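You operate a simulated robot arm through the tools that you are given. There is no shell and no other tool.

The job below is to be done with a simulated two-armed robot. You get a single attempt, and the scene is never put back.

TASK
Fit the sensor and set its gap as the yellow job card says.
Fine: tighten the cradle lever and the blue knob first, then the sensor screw.
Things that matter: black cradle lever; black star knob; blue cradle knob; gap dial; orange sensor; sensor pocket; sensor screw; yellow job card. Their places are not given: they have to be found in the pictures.

Only the result counts: the job must be done as asked and must still hold three seconds after the hand-in. Knocking over, shifting, dropping, spilling or breaking anything else fails it.

THE ROBOT
Two 6-joint arms with two-finger parallel grippers on one trunk that stands fixed in place. Base frame: the origin is at the foot of the trunk, x ahead of it, y to its left, z up. Units: m, rad, N and s.
The left shoulder is at [0.28, 0.185, 1.18], the right one opposite. With the tool pointing down near the work surface each hand reaches from about 0.52 to 0.92 m from the base axis, measured 20 degrees to its own side. Payload 1.57 kg a hand.
The TCP of each hand is the grasp point between the finger pads, 0.03 m short of the fingertips. In the tool frame z runs along the fingers and y along their closing line. Largest opening 0.08 m; finger width 0.017, thickness 0.012; the body of the gripper, 0.04 by 0.082 m, starts 0.08 m behind the TCP.
Orientation is told as [roll, pitch, yaw] about the base's x, y, z axes, in that order, counted from this pose: with the fingers straight down and closing along the base's y, the tool's x points along the base's -x, its y along +y and its z along -z.

THE INTERFACE
- The arms move only by the tool send_rows. It takes "left_steps", "right_steps" or both (then of equal length, played together; a hand with none holds still); each is a list of rows, each a list of 2 entries, a list of its own where there are three numbers: the shift along the base's x, y, z in units of 200 mm (1.0 is 200 mm), then the turn, a rotation vector about the base's x, y, z in units of 60 degrees (1.0 is 60 degrees). In form: [[[dx, dy, dz], [ax, ay, az]], ...]. A call has 1 to 20 rows; each row is the pose to reach, as a shift and turn from the pose commanded when the call began. "left_grip" and "right_grip" are, for a hand that has rows, the gripper command, from -1 (fully open) to 1 (shut), values between in proportion, set as the call begins (left out, the last holds). A call with a number of a shift or a turn outside -1 to 1 is refused whole. A row lasts 0.2 s, in which the tool goes at most 0.05 m and 0.15 rad; a call with a longer step from one row to the next is refused whole, and so is a gripper value outside its range. A pose out of reach is approached as far as the arm can. The call stops where the force on the tool passes 40 N (or 10 N more than at its start, if that is more) or the arm is blocked; 0.2 s more then pass. The fingers move at their own pace (about 0.153 m/s each) and stop on an object; they squeeze with about 30 N. The grip force told is the motor's: it shows also when the fingers shut on nothing. Time passes only in rows, and 0.2 s behind the last, so rows that repeat a pose let the fingers close. It gives the time, the measured TCP pose, the force on the tool (base axes), the opening and the grip force at its end, in the units of the frame above (readings bear some noise), with the torque about the TCP (base axes, N m) and any sound that the robot's microphone picked up, and new pictures: "views" is both (left out), scene, wrist or none (wrist: the cameras of the hands that moved).
- Cameras (640 x 400 px; columns grow to the right, rows downward): "scene" is now at [0.2424, 0.0022, 1.6255]; the picture's right is [-0.14, -0.99, 0.00], its down [-0.77, 0.11, -0.63] and it looks along [0.62, -0.09, -0.78] (base axes); focal length 310 px, centre (320, 200). "left" rides on the left gripper at [0.072, 0.007, -0.122] in its tool frame; the picture's right is [-0.09, 1.00, 0.00], its down [-0.84, -0.08, -0.54] and it looks along [-0.54, -0.05, 0.84] (tool axes); focal length 238 px, centre (320, 200). "right" rides on the right gripper at [0.072, -0.007, -0.122] in its tool frame; the picture's right is [0.09, 1.00, 0.00], its down [-0.84, 0.08, -0.54] and it looks along [-0.54, 0.05, 0.84] (tool axes); focal length 238 px, centre (320, 200).
- slide_trunk(by): slides the trunk up (or, below 0, down) by that many m; the arms and the scene camera ride with it, the base frame stays. It gives what a move gives, with no picture.
- head_to(pan, tilt): turns the head with the scene camera to pan (to the left, within 1.501 rad either way) and tilt (down, from -0.506 to 1.204), counted from straight ahead of the robot. It gives what a move gives, and a new picture of the scene camera.
- point_at(camera, pixels): there is no depth. For up to 12 entries [column, row, z] of the newest picture of that camera ("zoom" is the newest enlarged one), the place [x, y] in the base frame at which the ray of that pixel passes the height z, good to about 0.002 m, but the place of the scene camera against the robot may be out by one fixed shift of up to 0.025 m in any direction. The clock stands still meanwhile.
- close_up(camera, box): a new picture of the part [left, top, right, bottom] of that camera's present view, enlarged. The clock stands still meanwhile.
- finish_job(): hands the job in; it is judged then, once.

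Open the grippers and draw the arms clear of the work before you hand the job in, unless the task says otherwise.

The tools are called after "Emit:" as a command line: name --argument value ..., lists and objects as JSON in quotes. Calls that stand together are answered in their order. send_rows: Moves the arms, as the interface text tells. Its arguments: {"type":"object","properties":{"left_steps":{"type":"array","items":{"type":"array"}},"left_grip":{"type":"number"},"right_steps":{"type":"array","items":{"type":"array"}},"right_grip":{"type":"number"},"views":{"type":"string","enum":["both","scene","wrist","none"]}},"required":[]} The other tools are called the same way: slide_trunk (by) slides the trunk up or down; head_to (pan, tilt) turns the head that bears the scene camera; point_at (camera, pixels) gives the place at which the rays of pixels pass given heights; close_up (camera, box) takes an enlarged picture of a part of a camera's view; finish_job () hands the job in.

At the start:

```text
time_s: 0.0
left_eef_pos: [0.5645, 0.2307, 1.2167]
left_orientation: [0.0, 0.0, -0.001]
left_force: [-0.8, -0.7, -0.5]
left_wrist_torque: [0.01, 0.03, -0.01]
left_gripper_width: 0.0799
left_finger_force: 0.0
right_eef_pos: [0.5359, -0.2378, 1.1871]
right_orientation: [-0.001, 0.0, -0.001]
right_force: [-0.1, 0.2, 0.2]
right_wrist_torque: [0.04, 0.02, -0.01]
right_gripper_width: 0.0801
right_finger_force: 0.0
trunk travel left (down, up): [-0.875, 0.115]
head pan, tilt: [-0.141, 0.89]
```

scene: 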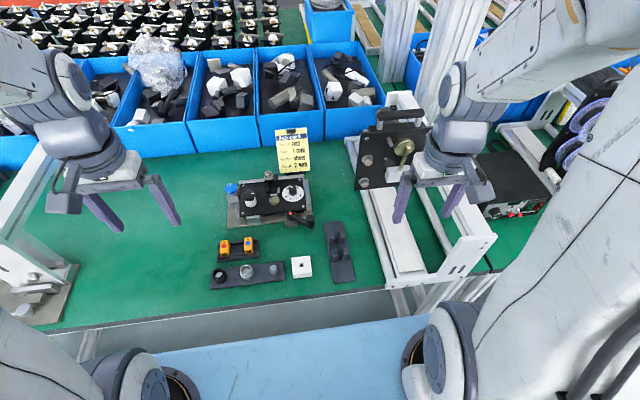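
right: 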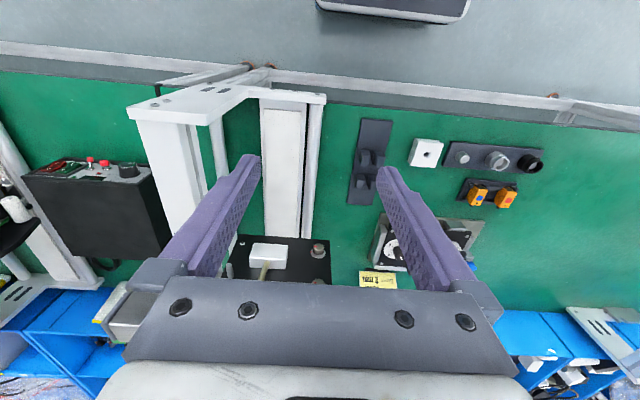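
left: 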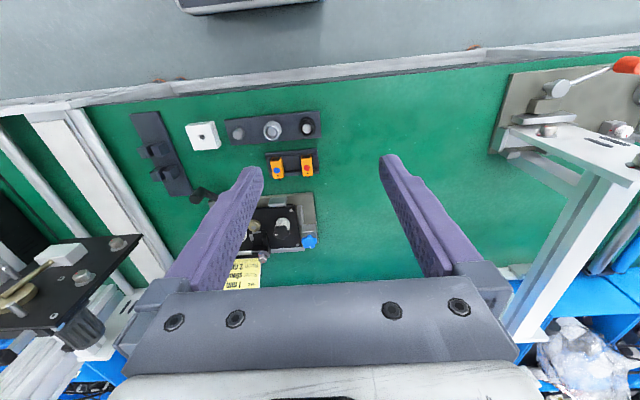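

The scene shows the yellow card near (293,152), a fixture near (270,200), and orange sensors at (235,246). I take close-ups of the card and the fixture.

Emit:
close_up --camera "scene" --box '[265, 120, 325, 180]'

Emit:
close_up --camera "scene" --box '[210, 160, 330, 235]'

Emit:
close_up --camera "scene" --box '[200, 215, 360, 300]'

```text
6.67 times, centred on (295, 150) of scene
```

zoom: 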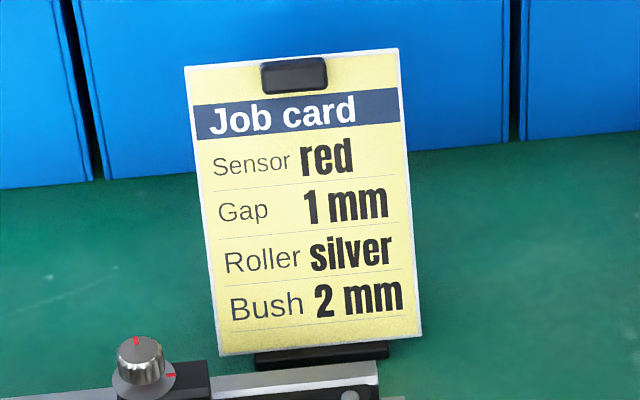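

```text
5.33 times, centred on (270, 198) of scene
```

zoom: 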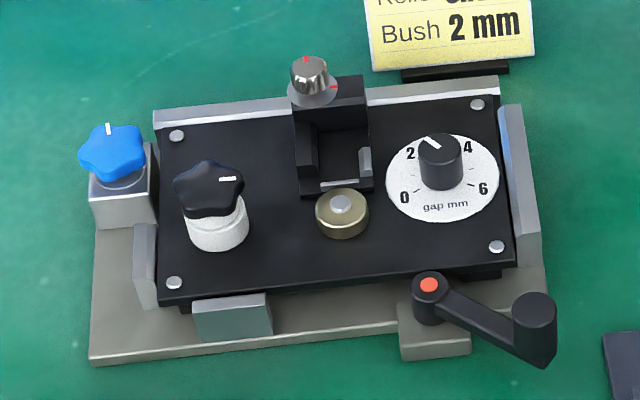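

```text
4.00 times, centred on (280, 258) of scene
```

zoom: 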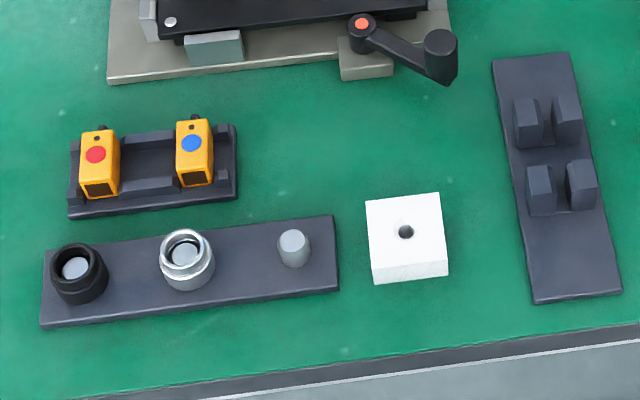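

The card reads: sensor red, gap 1 mm. Next I take tighter close-ups of each control in the scene view to see the marks.

Emit:
close_up --camera "scene" --box '[255, 165, 315, 205]'

Emit:
close_up --camera "scene" --box '[220, 175, 270, 215]'

Emit:
close_up --camera "scene" --box '[275, 200, 325, 240]'

Emit:
close_up --camera "scene" --box '[212, 235, 264, 270]'

Emit:
close_up --camera "left" --box '[220, 140, 330, 290]'

Emit:
close_up --camera "right" --box '[340, 110, 560, 300]'

```text
10.00 times, centred on (285, 185) of scene
```

zoom: 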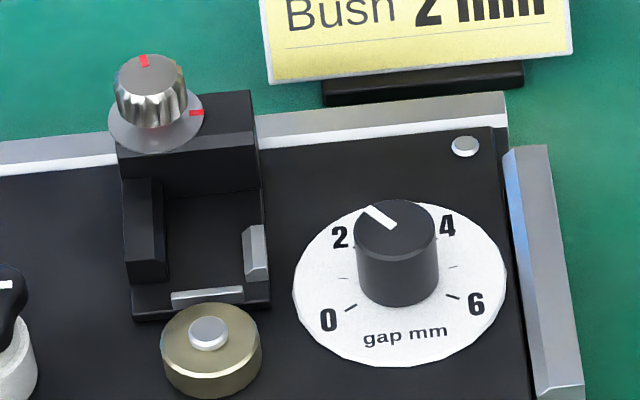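

```text
10.00 times, centred on (245, 195) of scene
```

zoom: 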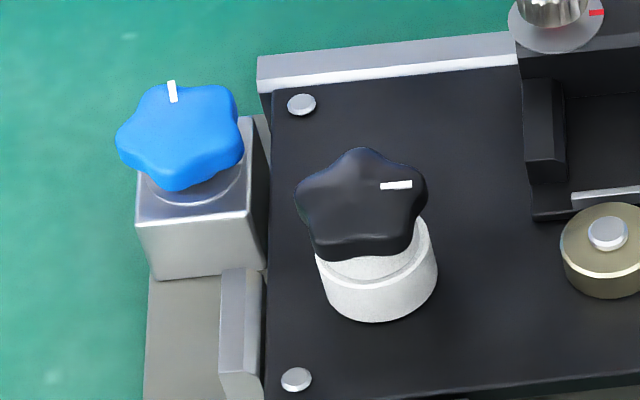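

```text
10.00 times, centred on (300, 220) of scene
```

zoom: 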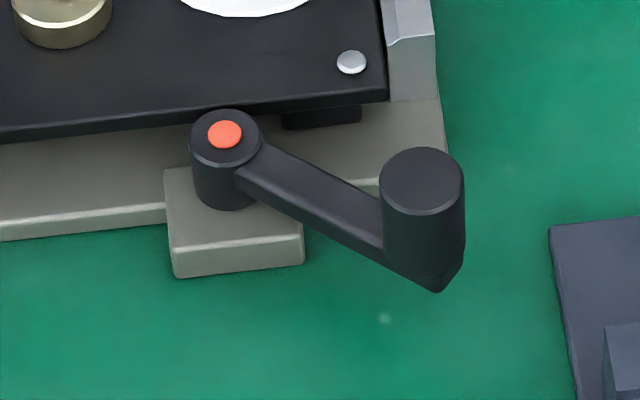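

```text
11.43 times, centred on (238, 252) of scene
```

zoom: 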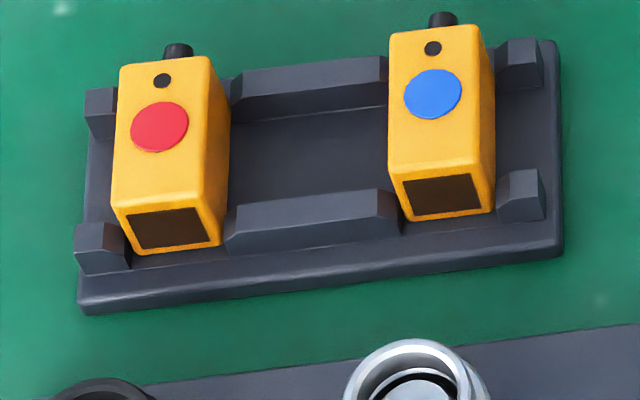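

```text
2.67 times, centred on (275, 215) of left
```

zoom: 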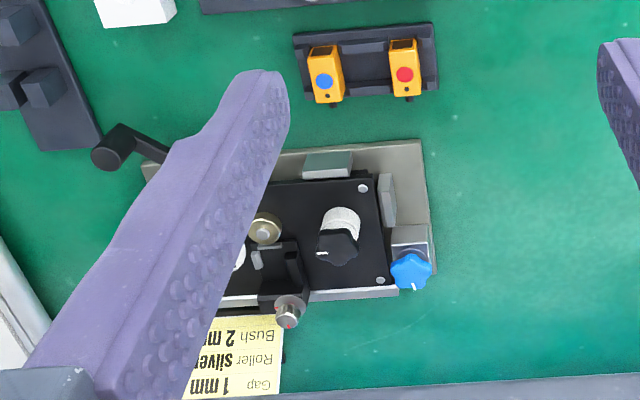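

```text
2.11 times, centred on (450, 205) of right
```

zoom: 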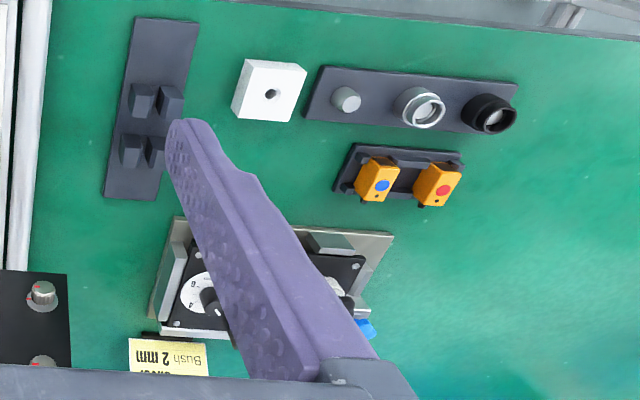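

The sensor with the red dot is at scene (224,254), and the controls are clear in the close-ups. I move the left hand above the fixture so its camera can see it from nearer.

Emit:
send_rows --left_steps '[[[0.0955, -0.1507, -0.0967], [0, 0, 0]], [[0.191, -0.3014, -0.1934], [0, 0, 0]], [[0.2865, -0.4521, -0.2901], [0, 0, 0]], [[0.382, -0.6028, -0.3868], [0, 0, 0]], [[0.4775, -0.7535, -0.4835], [0, 0, 0]], [[0.4775, -0.7535, -0.4835], [0, 0, 0]]]' --left_grip -1

```text
time_s: 1.4
left_eef_pos: [0.6582, 0.0793, 1.1191]
left_orientation: [0.001, 0.0, 0.0]
left_force: [0.2, -0.7, 0.1]
left_wrist_torque: [0.03, 0.04, 0.02]
left_gripper_width: 0.0801
left_finger_force: 0.0
right_eef_pos: [0.536, -0.2387, 1.1859]
right_orientation: [0.002, 0.001, 0.0]
right_force: [-0.7, -0.4, 0.0]
right_wrist_torque: [0.03, 0.03, 0.01]
right_gripper_width: 0.0801
right_finger_force: 0.0
trunk travel left (down, up): [-0.875, 0.115]
head pan, tilt: [-0.141, 0.89]
```

scene: 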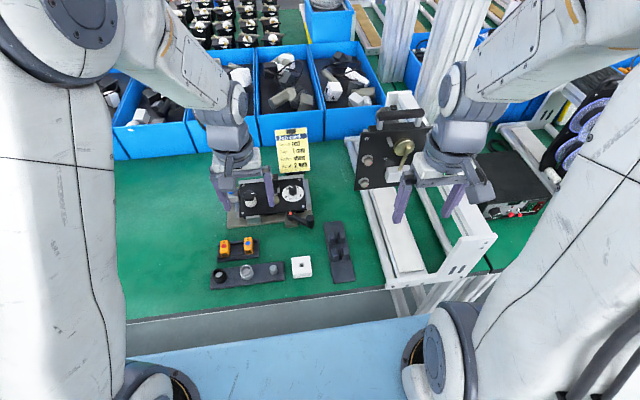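
left: 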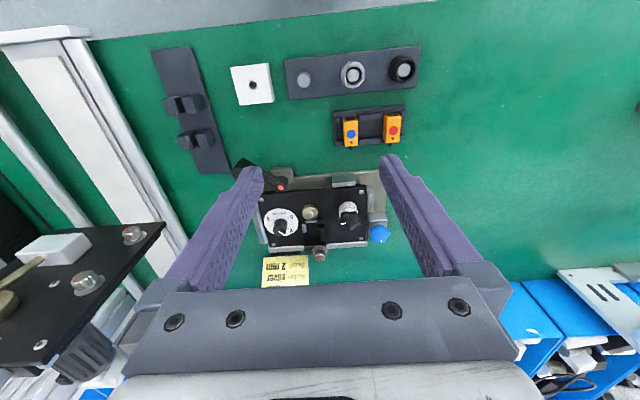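

The wrist view now shows the whole fixture at (320,220) between the fingers. I enlarge it and enlarge the tray with the sensors.

Emit:
close_up --camera "left" --box '[240, 160, 400, 270]'

Emit:
close_up --camera "left" --box '[255, 175, 335, 265]'

Emit:
close_up --camera "left" --box '[325, 90, 415, 155]'

```text
3.64 times, centred on (320, 215) of left
```

zoom: 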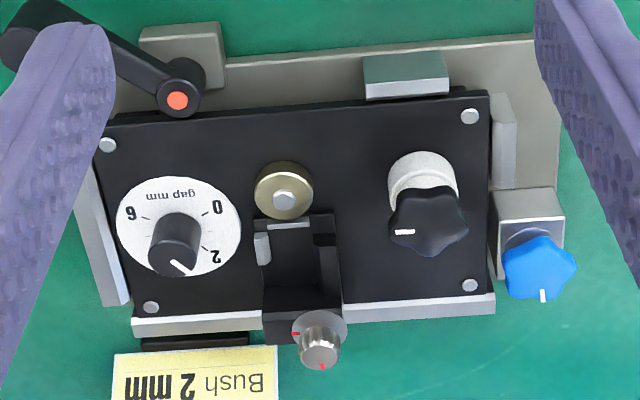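

```text
4.44 times, centred on (295, 220) of left
```

zoom: 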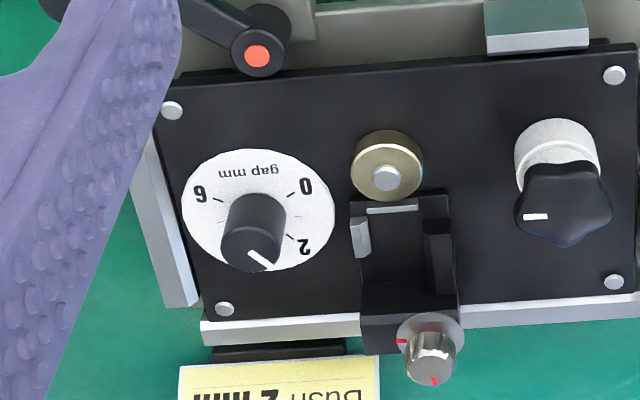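

```text
6.15 times, centred on (370, 122) of left
```

zoom: 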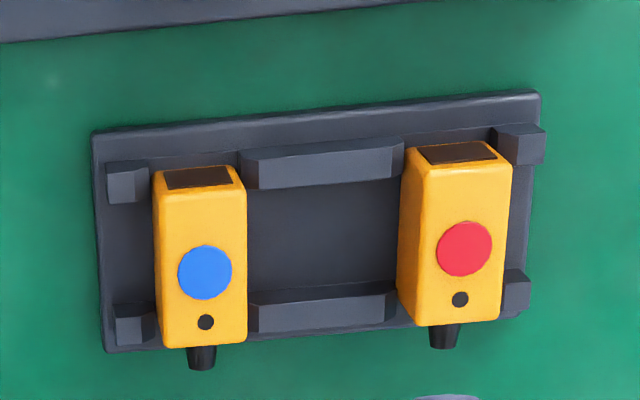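

The tray close-up is the newest zoom; I read rays for the red dot (464,249), black dot (460,299) and tray corners at two heights to triangulate later.

Emit:
point_at --camera "zoom" --pixels '[[464, 249, 0.87], [464, 249, 0.89], [460, 299, 0.87], [205, 272, 0.87], [206, 322, 0.87], [93, 131, 0.84], [540, 92, 0.84], [104, 353, 0.84], [464, 249, 0.8], [93, 131, 0.8]]'

Emit:
close_up --camera "left" --box '[240, 160, 400, 270]'

```text
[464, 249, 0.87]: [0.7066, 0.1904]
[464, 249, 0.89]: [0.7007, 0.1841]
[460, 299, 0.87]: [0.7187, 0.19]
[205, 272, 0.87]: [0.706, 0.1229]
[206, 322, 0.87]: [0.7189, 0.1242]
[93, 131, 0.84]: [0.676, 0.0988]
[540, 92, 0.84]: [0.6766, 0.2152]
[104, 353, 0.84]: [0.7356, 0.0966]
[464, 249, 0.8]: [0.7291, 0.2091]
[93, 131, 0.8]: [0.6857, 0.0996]
```

```text
3.64 times, centred on (320, 215) of left
```

zoom: 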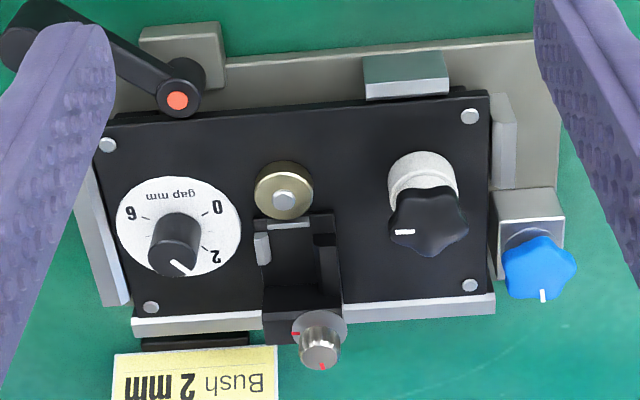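

I read rays for the fixture features in this zoom (plate screws, dial, lever dot, knobs) at z=0.88.

Emit:
point_at --camera "zoom" --pixels '[[470, 116, 0.88], [108, 145, 0.88], [469, 286, 0.88], [152, 307, 0.88], [179, 227, 0.88], [172, 261, 0.88], [177, 100, 0.88], [540, 266, 0.88], [320, 357, 0.88], [285, 200, 0.88], [427, 218, 0.88], [470, 116, 0.84]]'

Emit:
point_at --camera "zoom" --pixels '[[108, 145, 0.84], [469, 286, 0.84], [152, 307, 0.84], [179, 227, 0.84], [172, 261, 0.92], [177, 100, 0.92], [540, 266, 0.92], [320, 357, 0.92], [285, 200, 0.92], [427, 218, 0.92], [223, 62, 0.84], [448, 78, 0.86]]'

```text
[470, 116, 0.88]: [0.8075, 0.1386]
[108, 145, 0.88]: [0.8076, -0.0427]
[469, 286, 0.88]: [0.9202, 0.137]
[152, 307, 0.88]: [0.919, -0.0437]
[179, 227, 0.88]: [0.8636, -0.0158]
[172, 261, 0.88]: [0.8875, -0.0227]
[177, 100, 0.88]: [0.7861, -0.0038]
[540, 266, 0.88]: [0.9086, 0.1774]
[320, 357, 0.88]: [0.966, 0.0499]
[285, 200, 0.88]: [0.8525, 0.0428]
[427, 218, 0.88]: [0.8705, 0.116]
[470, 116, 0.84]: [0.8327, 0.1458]
```

```text
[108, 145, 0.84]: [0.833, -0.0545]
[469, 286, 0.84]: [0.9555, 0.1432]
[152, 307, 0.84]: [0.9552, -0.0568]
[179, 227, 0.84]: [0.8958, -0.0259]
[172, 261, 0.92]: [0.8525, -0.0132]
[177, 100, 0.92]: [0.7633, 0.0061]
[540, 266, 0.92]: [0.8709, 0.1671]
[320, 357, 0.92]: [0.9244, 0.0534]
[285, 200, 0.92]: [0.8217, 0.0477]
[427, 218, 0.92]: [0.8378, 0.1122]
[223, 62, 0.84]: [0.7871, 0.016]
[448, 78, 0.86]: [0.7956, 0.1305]
```

The plate is lined up with the base axes (its screws at x≈0.81/0.92, y≈0.14/-0.04 for z=0.88). I move the left hand forward and lower for a second, nearer viewpoint to fix the heights.

Emit:
send_rows --left_steps '[[[0.175, 0, -0.125], [0, 0, 0]], [[0.35, 0, -0.25], [0, 0, 0]], [[0.35, 0, -0.25], [0, 0, 0]]]' --views "wrist"

Emit:
close_up --camera "left" --box '[220, 130, 420, 255]'

```text
time_s: 2.2
left_eef_pos: [0.7304, 0.0801, 1.0698]
left_orientation: [0.0, -0.001, 0.001]
left_force: [-0.3, 0.3, 0.0]
left_wrist_torque: [0.01, -0.01, 0.0]
left_gripper_width: 0.0798
left_finger_force: 0.1
right_eef_pos: [0.5363, -0.2378, 1.1859]
right_orientation: [0.0, 0.001, 0.001]
right_force: [0.1, 0.4, 0.2]
right_wrist_torque: [-0.01, 0.01, -0.01]
right_gripper_width: 0.08
right_finger_force: 0.0
trunk travel left (down, up): [-0.875, 0.115]
head pan, tilt: [-0.141, 0.89]
```

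left: 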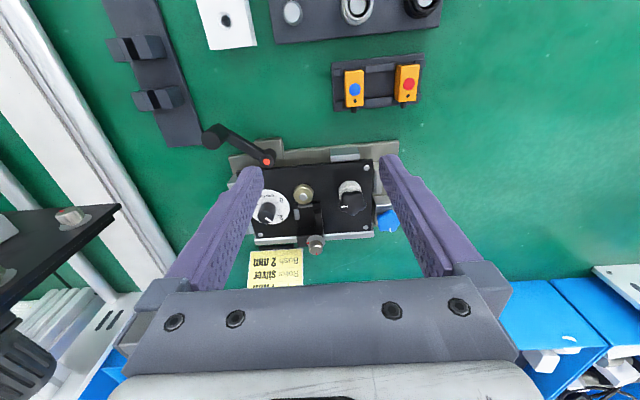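

```text
3.20 times, centred on (320, 192) of left
```

zoom: 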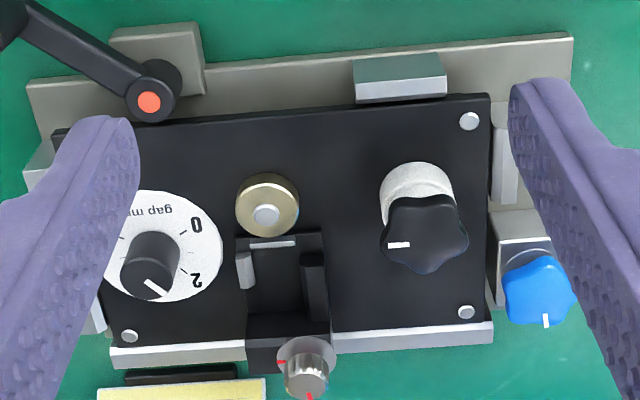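

I read the same features in this nearer zoom for triangulation.

Emit:
point_at --camera "zoom" --pixels '[[469, 121, 0.88], [466, 312, 0.88], [129, 336, 0.88], [149, 102, 0.88], [148, 275, 0.88], [267, 214, 0.88], [306, 383, 0.88], [425, 235, 0.88], [540, 288, 0.88], [194, 224, 0.88], [570, 35, 0.85], [195, 40, 0.85]]'

Emit:
point_at --camera "zoom" --pixels '[[469, 121, 0.86], [466, 312, 0.86], [129, 336, 0.86], [149, 102, 0.92], [148, 275, 0.92], [267, 214, 0.92], [306, 383, 0.92], [425, 235, 0.92], [540, 288, 0.92], [194, 224, 0.86], [30, 82, 0.85], [443, 78, 0.86]]'

```text
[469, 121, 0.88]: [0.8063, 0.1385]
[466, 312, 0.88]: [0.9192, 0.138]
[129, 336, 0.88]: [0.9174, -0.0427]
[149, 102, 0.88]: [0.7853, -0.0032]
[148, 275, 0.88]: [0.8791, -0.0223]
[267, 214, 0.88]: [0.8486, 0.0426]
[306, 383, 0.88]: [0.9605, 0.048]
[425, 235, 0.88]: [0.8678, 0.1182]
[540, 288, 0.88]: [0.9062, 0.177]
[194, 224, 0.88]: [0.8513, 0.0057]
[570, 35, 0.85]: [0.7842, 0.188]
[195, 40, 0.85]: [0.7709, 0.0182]
```

```text
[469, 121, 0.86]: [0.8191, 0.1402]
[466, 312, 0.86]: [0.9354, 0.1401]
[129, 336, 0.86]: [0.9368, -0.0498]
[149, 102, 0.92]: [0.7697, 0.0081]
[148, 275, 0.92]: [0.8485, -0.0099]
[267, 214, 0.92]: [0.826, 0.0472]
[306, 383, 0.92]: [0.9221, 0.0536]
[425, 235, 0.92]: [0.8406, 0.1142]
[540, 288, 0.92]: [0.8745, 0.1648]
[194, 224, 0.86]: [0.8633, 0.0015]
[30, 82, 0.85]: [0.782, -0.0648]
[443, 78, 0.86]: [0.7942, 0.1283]
```

The baseline between those views is too small for heights. I move the left hand 0.12 m further forward so the fixture is seen from almost straight above, at the top of the wrist picture.

Emit:
send_rows --left_steps '[[[0.2, 0, 0], [0, 0, 0]], [[0.4, 0, 0], [0, 0, 0]], [[0.6, 0, 0], [0, 0, 0]], [[0.6, 0, 0], [0, 0, 0]]]' --views "both"

Emit:
close_up --camera "left" --box '[200, 20, 440, 170]'

```text
time_s: 3.2
left_eef_pos: [0.8501, 0.0817, 1.0705]
left_orientation: [-0.001, 0.003, -0.002]
left_force: [0.1, 0.9, 0.7]
left_wrist_torque: [-0.02, 0.03, -0.04]
left_gripper_width: 0.0801
left_finger_force: 0.1
right_eef_pos: [0.5364, -0.2364, 1.1855]
right_orientation: [0.0, 0.001, 0.0]
right_force: [0.5, 0.2, -0.5]
right_wrist_torque: [-0.03, 0.0, -0.01]
right_gripper_width: 0.08
right_finger_force: 0.0
trunk travel left (down, up): [-0.875, 0.115]
head pan, tilt: [-0.141, 0.89]
```

scene: 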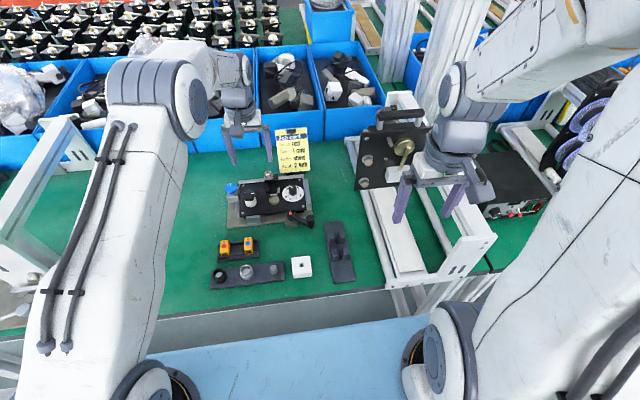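
left: 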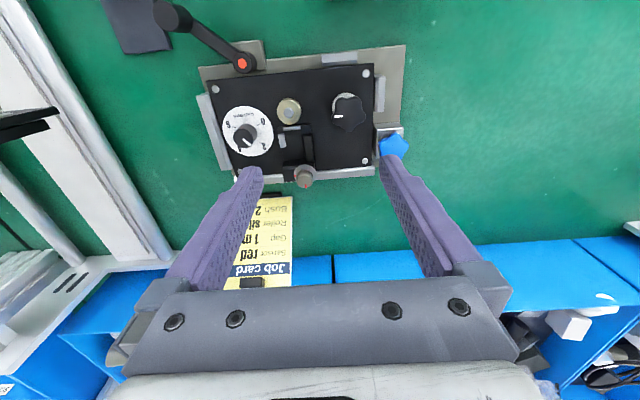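

```text
2.67 times, centred on (320, 95) of left
```

zoom: 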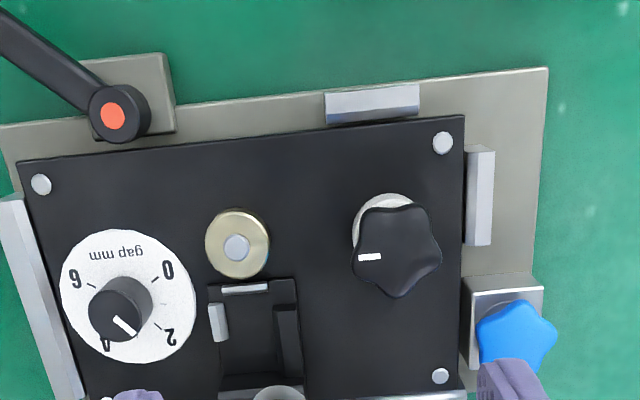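

This near-vertical view is good: lever dot at zoom (113,115), dial knob top (114,316), star knob (397,249), blue knob (517,334). I read rays for them, then move a bit back later for the sensor screw.

Emit:
point_at --camera "zoom" --pixels '[[443, 142, 0.88], [440, 376, 0.88], [41, 184, 0.88], [113, 115, 0.88], [113, 315, 0.88], [236, 247, 0.88], [397, 249, 0.88], [517, 334, 0.88], [128, 296, 0.88], [245, 289, 0.88], [253, 340, 0.88], [548, 67, 0.85]]'

Emit:
point_at --camera "zoom" --pixels '[[443, 142, 0.86], [440, 376, 0.86], [41, 184, 0.86], [113, 115, 0.92], [113, 315, 0.92], [236, 247, 0.92], [397, 249, 0.92], [517, 334, 0.92], [128, 296, 0.86], [245, 289, 0.86], [253, 340, 0.86], [548, 67, 0.83]]'

Emit:
close_up --camera "left" --box '[260, 90, 340, 200]'

Emit:
close_up --camera "left" --box '[205, 90, 285, 170]'

```text
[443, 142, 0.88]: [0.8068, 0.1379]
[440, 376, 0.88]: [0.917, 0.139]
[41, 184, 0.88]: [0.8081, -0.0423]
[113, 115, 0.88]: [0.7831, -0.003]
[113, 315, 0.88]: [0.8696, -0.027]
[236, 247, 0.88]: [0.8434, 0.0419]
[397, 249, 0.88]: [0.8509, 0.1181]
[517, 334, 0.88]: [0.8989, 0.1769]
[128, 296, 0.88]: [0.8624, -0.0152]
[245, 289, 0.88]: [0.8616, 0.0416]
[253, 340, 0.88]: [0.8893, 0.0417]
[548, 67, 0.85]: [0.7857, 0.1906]
```

```text
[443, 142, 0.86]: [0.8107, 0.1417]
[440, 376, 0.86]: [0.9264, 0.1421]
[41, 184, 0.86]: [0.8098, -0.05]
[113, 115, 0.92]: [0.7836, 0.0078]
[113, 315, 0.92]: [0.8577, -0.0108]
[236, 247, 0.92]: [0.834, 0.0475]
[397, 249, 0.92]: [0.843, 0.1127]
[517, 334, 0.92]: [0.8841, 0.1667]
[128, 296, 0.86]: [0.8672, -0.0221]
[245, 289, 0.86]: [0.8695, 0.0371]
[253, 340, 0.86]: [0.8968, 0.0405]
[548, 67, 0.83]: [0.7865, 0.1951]
```

```text
3.64 times, centred on (300, 145) of left
```

zoom: 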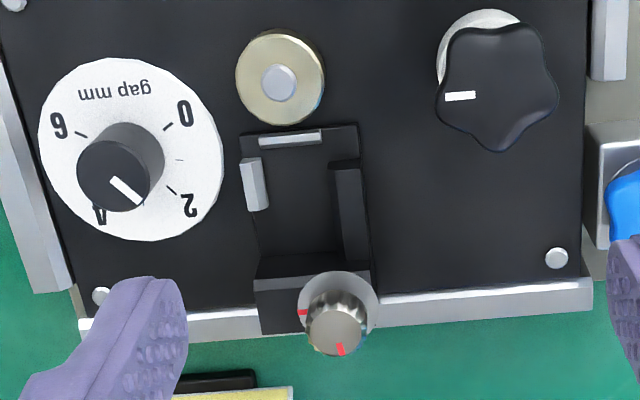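

```text
5.00 times, centred on (245, 130) of left
```

zoom: 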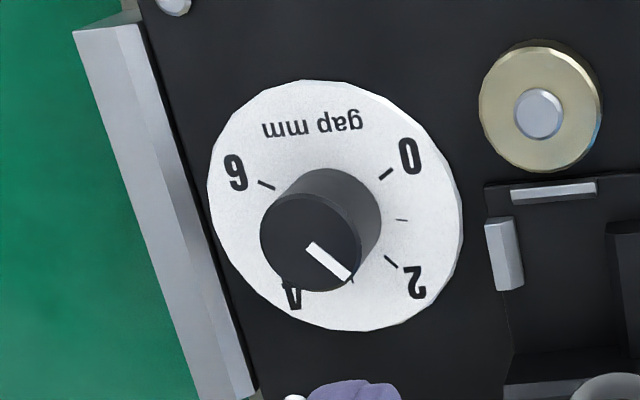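

Triangulating gives: plate top z≈0.881, dial knob top ≈(0.860,-0.0145,0.911), blue knob top ≈(0.893,0.1725,0.897), lever pivot ≈(0.783,-0.002,0.885). I now read rays for the sensor screw top at left (304.4,181), the pocket, and the lever handle at (172,14).

Emit:
point_at --camera "left" --pixels '[[304.4, 181, 0.92], [304.4, 181, 0.95], [305.8, 186, 0.92], [295.05, 175.8, 0.9], [172, 14, 0.88], [172, 14, 0.92], [291.7, 128.2, 0.885], [282, 141.5, 0.885], [306, 146, 0.9], [316, 150, 0.9], [285, 165, 0.9], [315, 162, 0.9]]'

Emit:
close_up --camera "left" --box '[265, 115, 345, 195]'

Emit:
close_up --camera "left" --box '[100, 0, 280, 90]'

Emit:
close_up --camera "scene" --box '[250, 165, 300, 215]'

```text
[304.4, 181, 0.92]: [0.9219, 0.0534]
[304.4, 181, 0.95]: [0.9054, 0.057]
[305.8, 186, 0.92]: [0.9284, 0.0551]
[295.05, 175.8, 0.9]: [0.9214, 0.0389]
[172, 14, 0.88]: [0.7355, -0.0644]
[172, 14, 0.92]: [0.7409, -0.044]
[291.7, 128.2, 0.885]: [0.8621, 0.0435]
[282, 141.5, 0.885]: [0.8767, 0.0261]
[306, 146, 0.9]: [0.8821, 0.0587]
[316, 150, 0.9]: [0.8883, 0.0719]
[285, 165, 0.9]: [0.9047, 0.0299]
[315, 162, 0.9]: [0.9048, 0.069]
```

```text
5.00 times, centred on (305, 155) of left
```

zoom: 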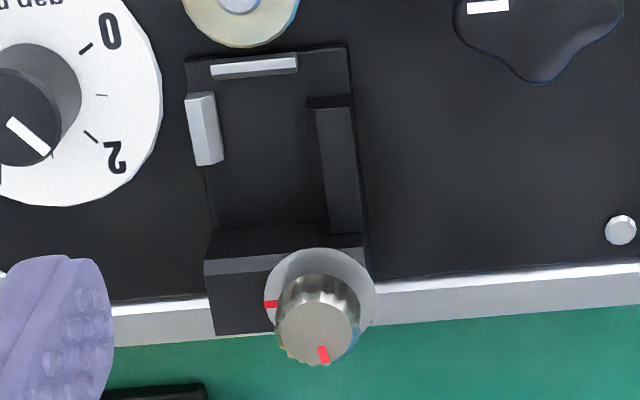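

```text
3.56 times, centred on (190, 45) of left
```

zoom: 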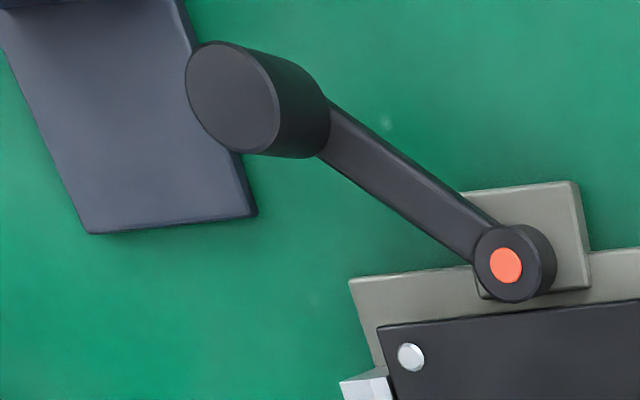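

```text
8.00 times, centred on (275, 190) of scene
```

zoom: 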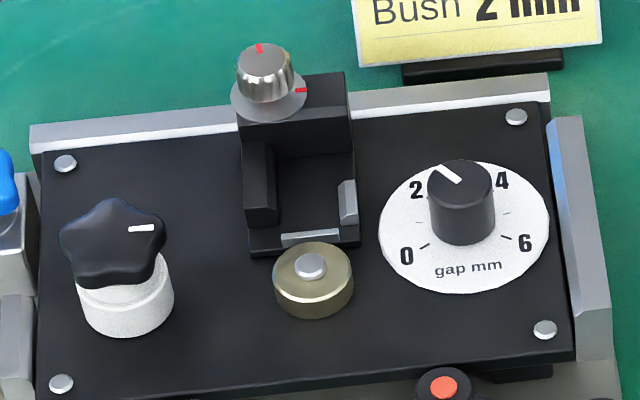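

I check the dial mark ends, tick marks and lever handle by rays from both cameras (scene handle top at about (310.2,218.5), pivot dot (290.5,213.4)) to calibrate the scene camera shift.

Emit:
point_at --camera "left" --pixels '[[242.6, 139, 0.911], [250.8, 145.2, 0.911], [258, 124.8, 0.882], [261.2, 134, 0.882], [259, 142.4, 0.882], [248, 131.2, 0.882], [234.4, 127, 0.882]]'

Emit:
point_at --camera "scene" --pixels '[[290.5, 213.4, 0.885], [310.2, 218.5, 0.88], [310.2, 218.5, 0.92], [263, 172, 0.922], [273.9, 198.2, 0.897], [292.6, 187.8, 0.911], [236, 188.5, 0.897]]'

```text
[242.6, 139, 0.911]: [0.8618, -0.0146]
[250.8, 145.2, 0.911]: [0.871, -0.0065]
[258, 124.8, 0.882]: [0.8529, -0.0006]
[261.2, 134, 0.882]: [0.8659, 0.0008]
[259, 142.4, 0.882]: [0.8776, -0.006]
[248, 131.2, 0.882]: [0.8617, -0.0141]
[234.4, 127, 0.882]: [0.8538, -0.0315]
```

```text
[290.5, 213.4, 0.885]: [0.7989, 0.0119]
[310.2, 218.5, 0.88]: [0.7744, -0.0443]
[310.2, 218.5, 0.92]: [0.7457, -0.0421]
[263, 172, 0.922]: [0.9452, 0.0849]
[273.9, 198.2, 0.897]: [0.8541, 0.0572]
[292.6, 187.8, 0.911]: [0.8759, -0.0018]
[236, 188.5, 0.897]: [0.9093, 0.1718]
```

Dial mark is at ~41° left of +x (≈2 mm now; 1 mm should be ~80°). Scene camera shift is about (-0.0155,-0.013). I read the dark stand's corners and blocks in the scene so the right hand avoids them near the lever handle.

Emit:
point_at --camera "scene" --pixels '[[323, 223, 0.85], [342.5, 221, 0.85], [355, 280.5, 0.85], [333.75, 283.75, 0.85], [332.5, 233, 0.88], [341, 232, 0.88], [335, 251, 0.88], [344, 249, 0.88], [300, 200, 0.85], [240, 330, 0.84]]'

Emit:
close_up --camera "scene" --box '[285, 195, 365, 245]'

Emit:
close_up --camera "scene" --box '[330, 80, 530, 300]'

```text
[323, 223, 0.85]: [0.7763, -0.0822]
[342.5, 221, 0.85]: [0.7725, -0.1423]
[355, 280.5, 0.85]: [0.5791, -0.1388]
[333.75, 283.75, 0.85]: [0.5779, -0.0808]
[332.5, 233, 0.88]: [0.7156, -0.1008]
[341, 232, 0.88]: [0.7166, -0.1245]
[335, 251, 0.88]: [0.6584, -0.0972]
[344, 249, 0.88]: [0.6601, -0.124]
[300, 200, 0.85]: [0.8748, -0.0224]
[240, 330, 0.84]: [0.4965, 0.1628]
```

```text
8.00 times, centred on (325, 220) of scene
```

zoom: 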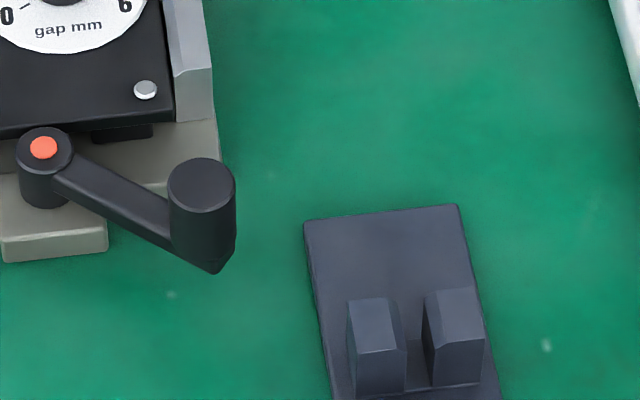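

```text
1.82 times, centred on (430, 190) of scene
```

zoom: 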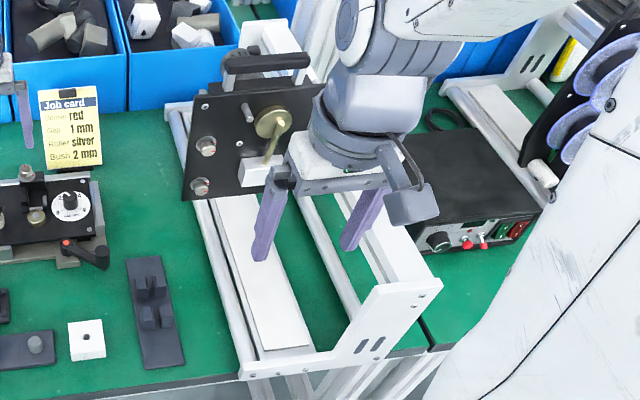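

The stand's near edge is at y≈-0.095, clear of the handle at ≈(0.739,-0.056,0.907). I retract the left hand and bring the right hand toward the handle while turning it ~+36° yaw so its closing line will be tangential to the lever.

Emit:
send_rows --left_steps '[[[-0.1667, 0.0833, 0.0667], [0, 0, 0]], [[-0.3333, 0.1667, 0.1333], [0, 0, 0]], [[-0.5, 0.25, 0.2], [0, 0, 0]], [[-0.6667, 0.3333, 0.2667], [0, 0, 0]], [[-0.8333, 0.4167, 0.3333], [0, 0, 0]], [[-1.0, 0.5, 0.4], [0, 0, 0]]]' --right_steps '[[[0.125, 0.1, -0.075], [0, 0, 0.1]], [[0.25, 0.2, -0.15], [0, 0, 0.2]], [[0.375, 0.3, -0.225], [0, 0, 0.3]], [[0.5, 0.4, -0.3], [0, 0, 0.4]], [[0.625, 0.5, -0.375], [0, 0, 0.5]], [[0.75, 0.6, -0.45], [0, 0, 0.6]]]' --right_grip 0.25 --views "both"

```text
time_s: 4.6
left_eef_pos: [0.6496, 0.1792, 1.1505]
left_orientation: [0.0, 0.002, 0.001]
left_force: [0.0, 0.5, -0.4]
left_wrist_torque: [0.02, 0.04, 0.0]
left_gripper_width: 0.08
left_finger_force: 0.0
right_eef_pos: [0.6875, -0.119, 1.0927]
right_orientation: [0.0, 0.0, 0.629]
right_force: [-0.7, -0.9, -0.3]
right_wrist_torque: [-0.01, -0.01, 0.01]
right_gripper_width: 0.0298
right_finger_force: 0.1
trunk travel left (down, up): [-0.875, 0.115]
head pan, tilt: [-0.141, 0.89]
```

scene: 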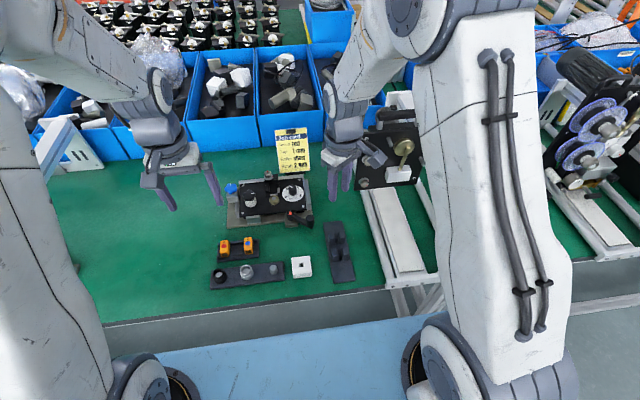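
right: 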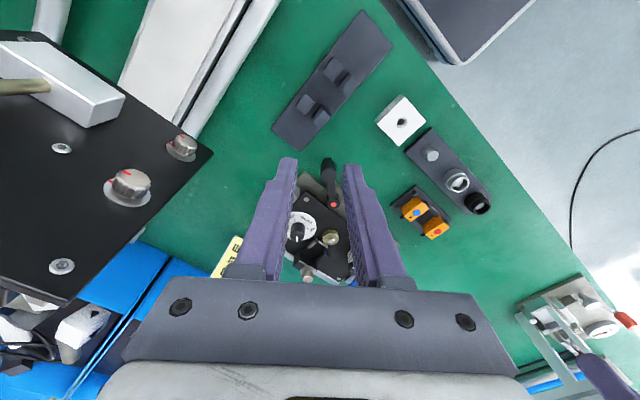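
left: 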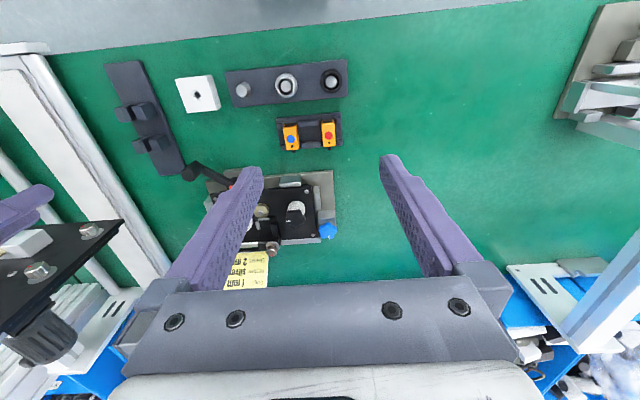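

The right camera shows the lever between the fingers, handle at (330,165) and pivot dot at (333,205). I enlarge and take rays for the handle top.

Emit:
close_up --camera "right" --box '[290, 140, 370, 220]'

Emit:
point_at --camera "right" --pixels '[[333.5, 205, 0.885], [329, 163, 0.907]]'

```text
5.00 times, centred on (330, 180) of right
```

zoom: 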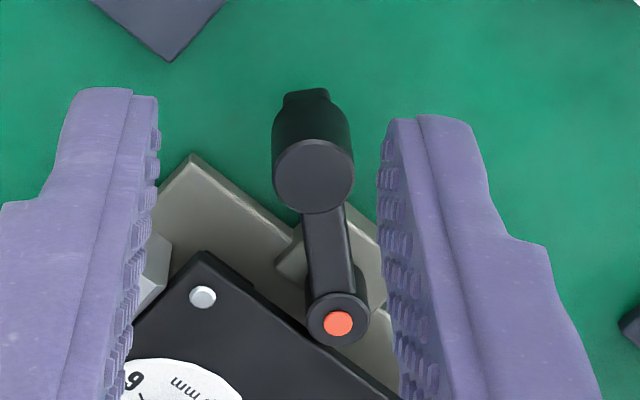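

```text
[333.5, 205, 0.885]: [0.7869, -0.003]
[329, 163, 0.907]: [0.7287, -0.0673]
```

Handle top centre is at zoom (314,174), i.e. right (328.8,174.8). I get its ray at several heights.

Emit:
point_at --camera "zoom" --pixels '[[314, 174, 0.89], [314, 174, 0.9], [314, 174, 0.907], [314, 174, 0.92], [338, 323, 0.885], [338, 323, 0.89]]'

Emit:
close_up --camera "left" --box '[160, 140, 260, 215]'

```text
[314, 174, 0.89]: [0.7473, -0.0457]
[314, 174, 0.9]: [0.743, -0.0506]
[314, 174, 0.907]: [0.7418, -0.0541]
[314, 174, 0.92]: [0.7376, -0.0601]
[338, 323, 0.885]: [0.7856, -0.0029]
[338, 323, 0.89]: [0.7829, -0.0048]
```

```text
5.33 times, centred on (210, 178) of left
```

zoom: 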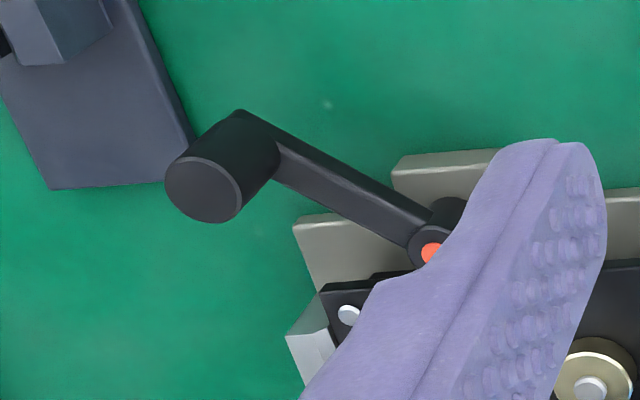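

I cross the left camera's ray of the handle top at zoom (204,190) with the right camera's.

Emit:
point_at --camera "zoom" --pixels '[[204, 190, 0.89], [204, 190, 0.9], [204, 190, 0.907], [204, 190, 0.92], [431, 252, 0.885]]'

```text
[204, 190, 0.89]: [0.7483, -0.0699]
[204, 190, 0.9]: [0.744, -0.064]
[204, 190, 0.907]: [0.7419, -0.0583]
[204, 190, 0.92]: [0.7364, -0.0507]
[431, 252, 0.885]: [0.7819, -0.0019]
```

The handle top is at ≈(0.740,-0.056,0.911) with radius 0.069 about the pivot. I bring the right hand above it at z≈0.97 with yaw 51° and 0.05 m opening.

Emit:
send_rows --right_steps '[[[0.0675, 0.0775, -0.1575], [0, 0, 0.0633]], [[0.135, 0.155, -0.315], [0, 0, 0.1267]], [[0.2025, 0.2325, -0.4725], [0, 0, 0.19]], [[0.27, 0.31, -0.63], [0, 0, 0.2533]], [[0.27, 0.31, -0.63], [0, 0, 0.2533]]]' --right_grip -0.25 --views "both"

Emit:
close_up --camera "right" --box '[240, 100, 420, 240]'

Emit:
close_up --camera "left" --box '[130, 100, 270, 230]'

```text
time_s: 5.8
left_eef_pos: [0.6506, 0.1797, 1.151]
left_orientation: [0.001, 0.0, 0.001]
left_force: [-0.1, -1.1, -0.9]
left_wrist_torque: [-0.03, -0.02, 0.01]
left_gripper_width: 0.0803
left_finger_force: 0.1
right_eef_pos: [0.7441, -0.0572, 0.9689]
right_orientation: [0.001, -0.001, 0.893]
right_force: [-1.0, 0.3, -0.2]
right_wrist_torque: [0.01, 0.01, 0.0]
right_gripper_width: 0.0501
right_finger_force: 0.0
trunk travel left (down, up): [-0.875, 0.115]
head pan, tilt: [-0.141, 0.89]
```

scene: 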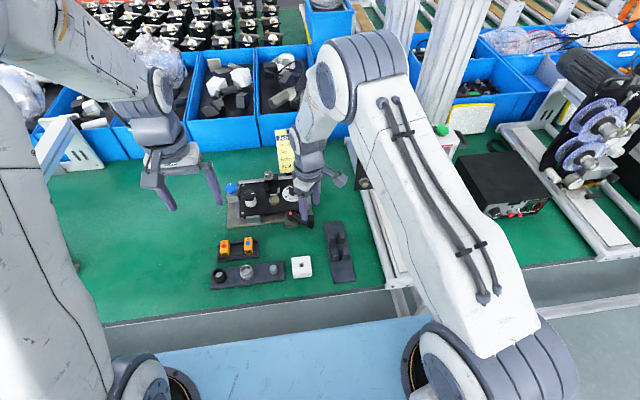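
right: 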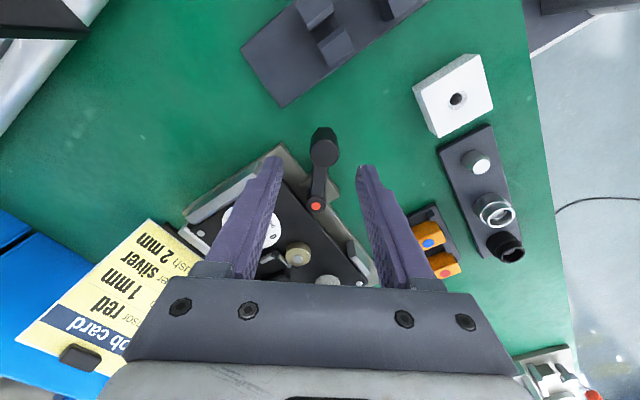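

```text
2.86 times, centred on (330, 170) of right
```

zoom: 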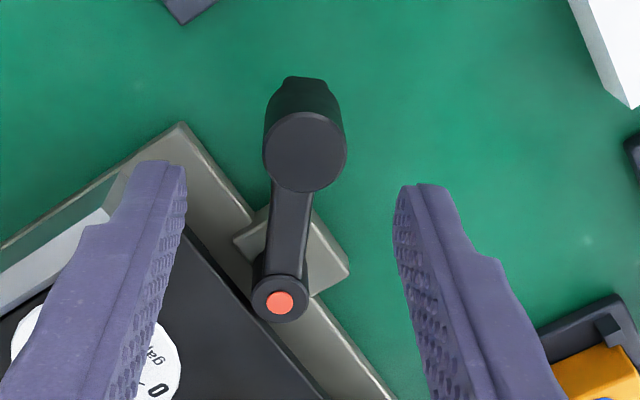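

```text
3.08 times, centred on (200, 165) of left
```

zoom: 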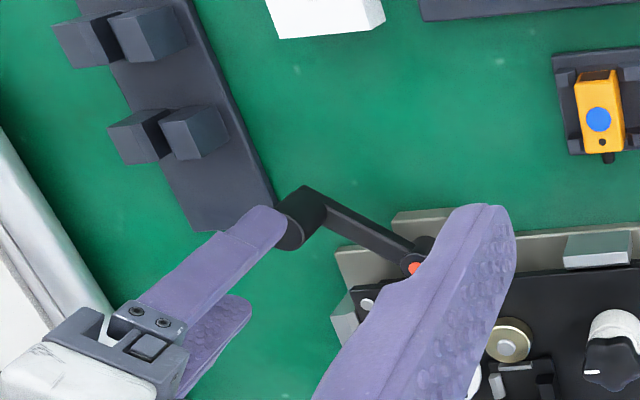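

The handle sits between the fingers; I check its place with the ray of zoom... the newest zoom is the left one, so I use right pixel (324.8,153.2).

Emit:
point_at --camera "right" --pixels '[[324.8, 153.2, 0.911], [316, 205.5, 0.885], [324.8, 153.2, 0.9]]'

```text
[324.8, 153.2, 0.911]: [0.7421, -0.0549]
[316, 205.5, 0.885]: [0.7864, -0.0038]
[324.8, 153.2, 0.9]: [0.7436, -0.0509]
```

The handle is at (0.742,-0.055), and the TCP is within 3 mm. I descend to z≈0.893.

Emit:
send_rows --right_steps '[[[-0.005, 0.005, -0.13], [0, 0, 0]], [[-0.01, 0.01, -0.26], [0, 0, 0]], [[-0.01, 0.01, -0.385], [0, 0, 0]], [[-0.01, 0.01, -0.385], [0, 0, 0]]]' --views "wrist"

Emit:
close_up --camera "scene" --box '[260, 170, 340, 240]'

```text
time_s: 6.8
left_eef_pos: [0.65, 0.1796, 1.1511]
left_orientation: [0.001, 0.0, 0.0]
left_force: [-0.5, 0.6, -0.9]
left_wrist_torque: [0.02, -0.03, -0.01]
left_gripper_width: 0.08
left_finger_force: 0.0
right_eef_pos: [0.7421, -0.0548, 0.8918]
right_orientation: [-0.001, 0.0, 0.895]
right_force: [-0.4, 0.4, -0.4]
right_wrist_torque: [-0.01, -0.02, -0.01]
right_gripper_width: 0.05
right_finger_force: 0.1
trunk travel left (down, up): [-0.875, 0.115]
head pan, tilt: [-0.141, 0.89]
```

right: 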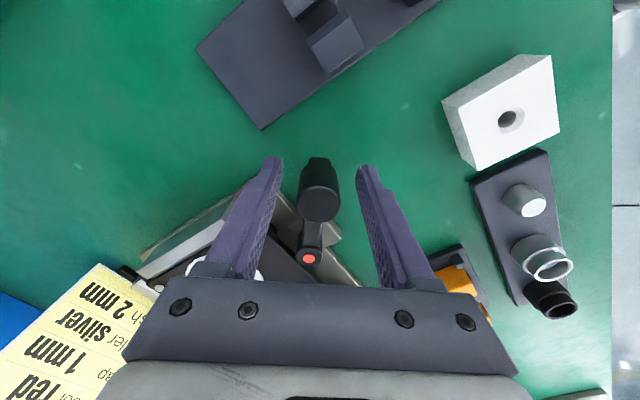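

```text
5.71 times, centred on (300, 205) of scene
```

zoom: 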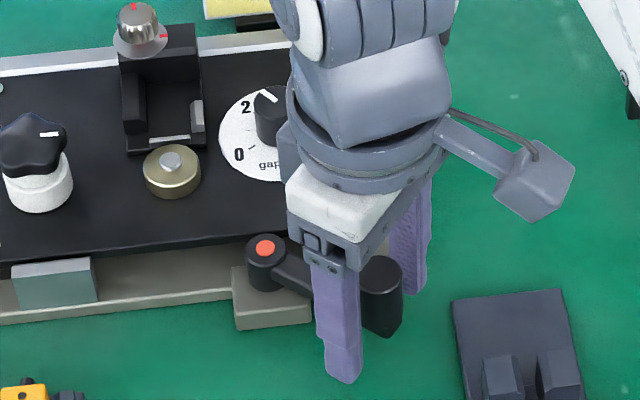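

The handle lies between the fingers. I close the right gripper in place.

Emit:
send_rows --right_steps '[[[0, 0, 0], [0, 0, 0]], [[0, 0, 0], [0, 0, 0]], [[0, 0, 0], [0, 0, 0]]]' --right_grip 1 --views "wrist"

```text
time_s: 7.6
left_eef_pos: [0.6495, 0.1788, 1.1525]
left_orientation: [0.0, 0.0, -0.001]
left_force: [-0.2, 0.6, -1.0]
left_wrist_torque: [0.03, 0.0, 0.0]
left_gripper_width: 0.0799
left_finger_force: 0.0
right_eef_pos: [0.7414, -0.0536, 0.8932]
right_orientation: [0.0, 0.001, 0.893]
right_force: [-0.5, 0.5, -1.5]
right_wrist_torque: [0.01, -0.45, 0.09]
right_gripper_width: 0.0233
right_finger_force: 35.7
trunk travel left (down, up): [-0.875, 0.115]
head pan, tilt: [-0.141, 0.89]
```

right: 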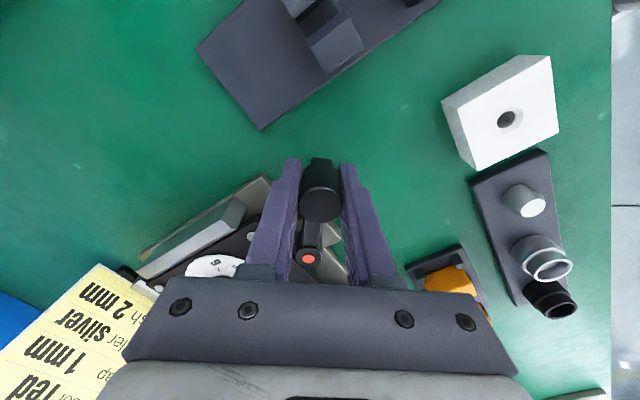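

Handle gripped at 0.0233 m. I swing it clockwise about the pivot (0.7835,-0.002) by 0.36 rad and watch the force.

Emit:
send_rows --right_steps '[[[-0.0297, 0.0267, 0], [0, 0, -0.1146]], [[-0.0559, 0.0568, 0], [0, 0, -0.2292]], [[-0.0783, 0.0898, 0], [0, 0, -0.3438]]]' --views "wrist"

Emit:
close_up --camera "scene" --box '[240, 170, 340, 240]'

```text
time_s: 8.4
left_eef_pos: [0.6515, 0.1797, 1.1502]
left_orientation: [0.0, 0.002, 0.0]
left_force: [-0.6, 0.1, 0.0]
left_wrist_torque: [-0.02, -0.02, 0.01]
left_gripper_width: 0.0799
left_finger_force: 0.1
right_eef_pos: [0.7254, -0.0344, 0.8918]
right_orientation: [0.001, -0.005, 0.532]
right_force: [14.4, 6.0, -9.8]
right_wrist_torque: [0.14, 0.52, -0.08]
right_gripper_width: 0.0235
right_finger_force: 35.6
trunk travel left (down, up): [-0.875, 0.115]
head pan, tilt: [-0.141, 0.89]
```

right: 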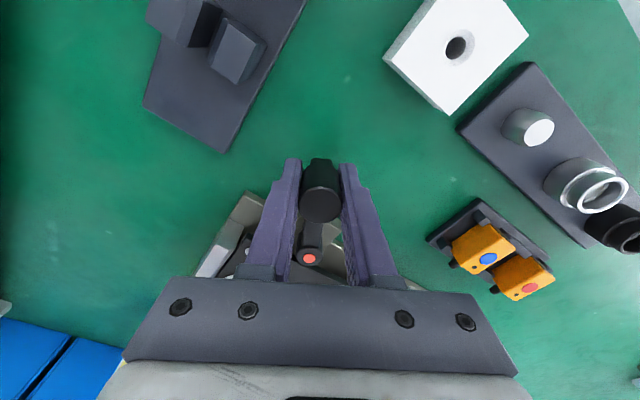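

```text
5.71 times, centred on (290, 205) of scene
```

zoom: 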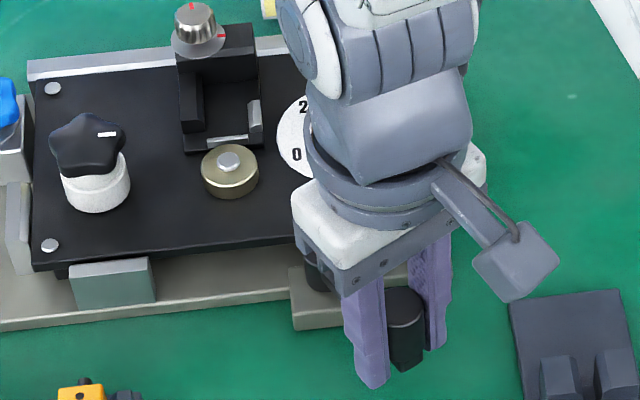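

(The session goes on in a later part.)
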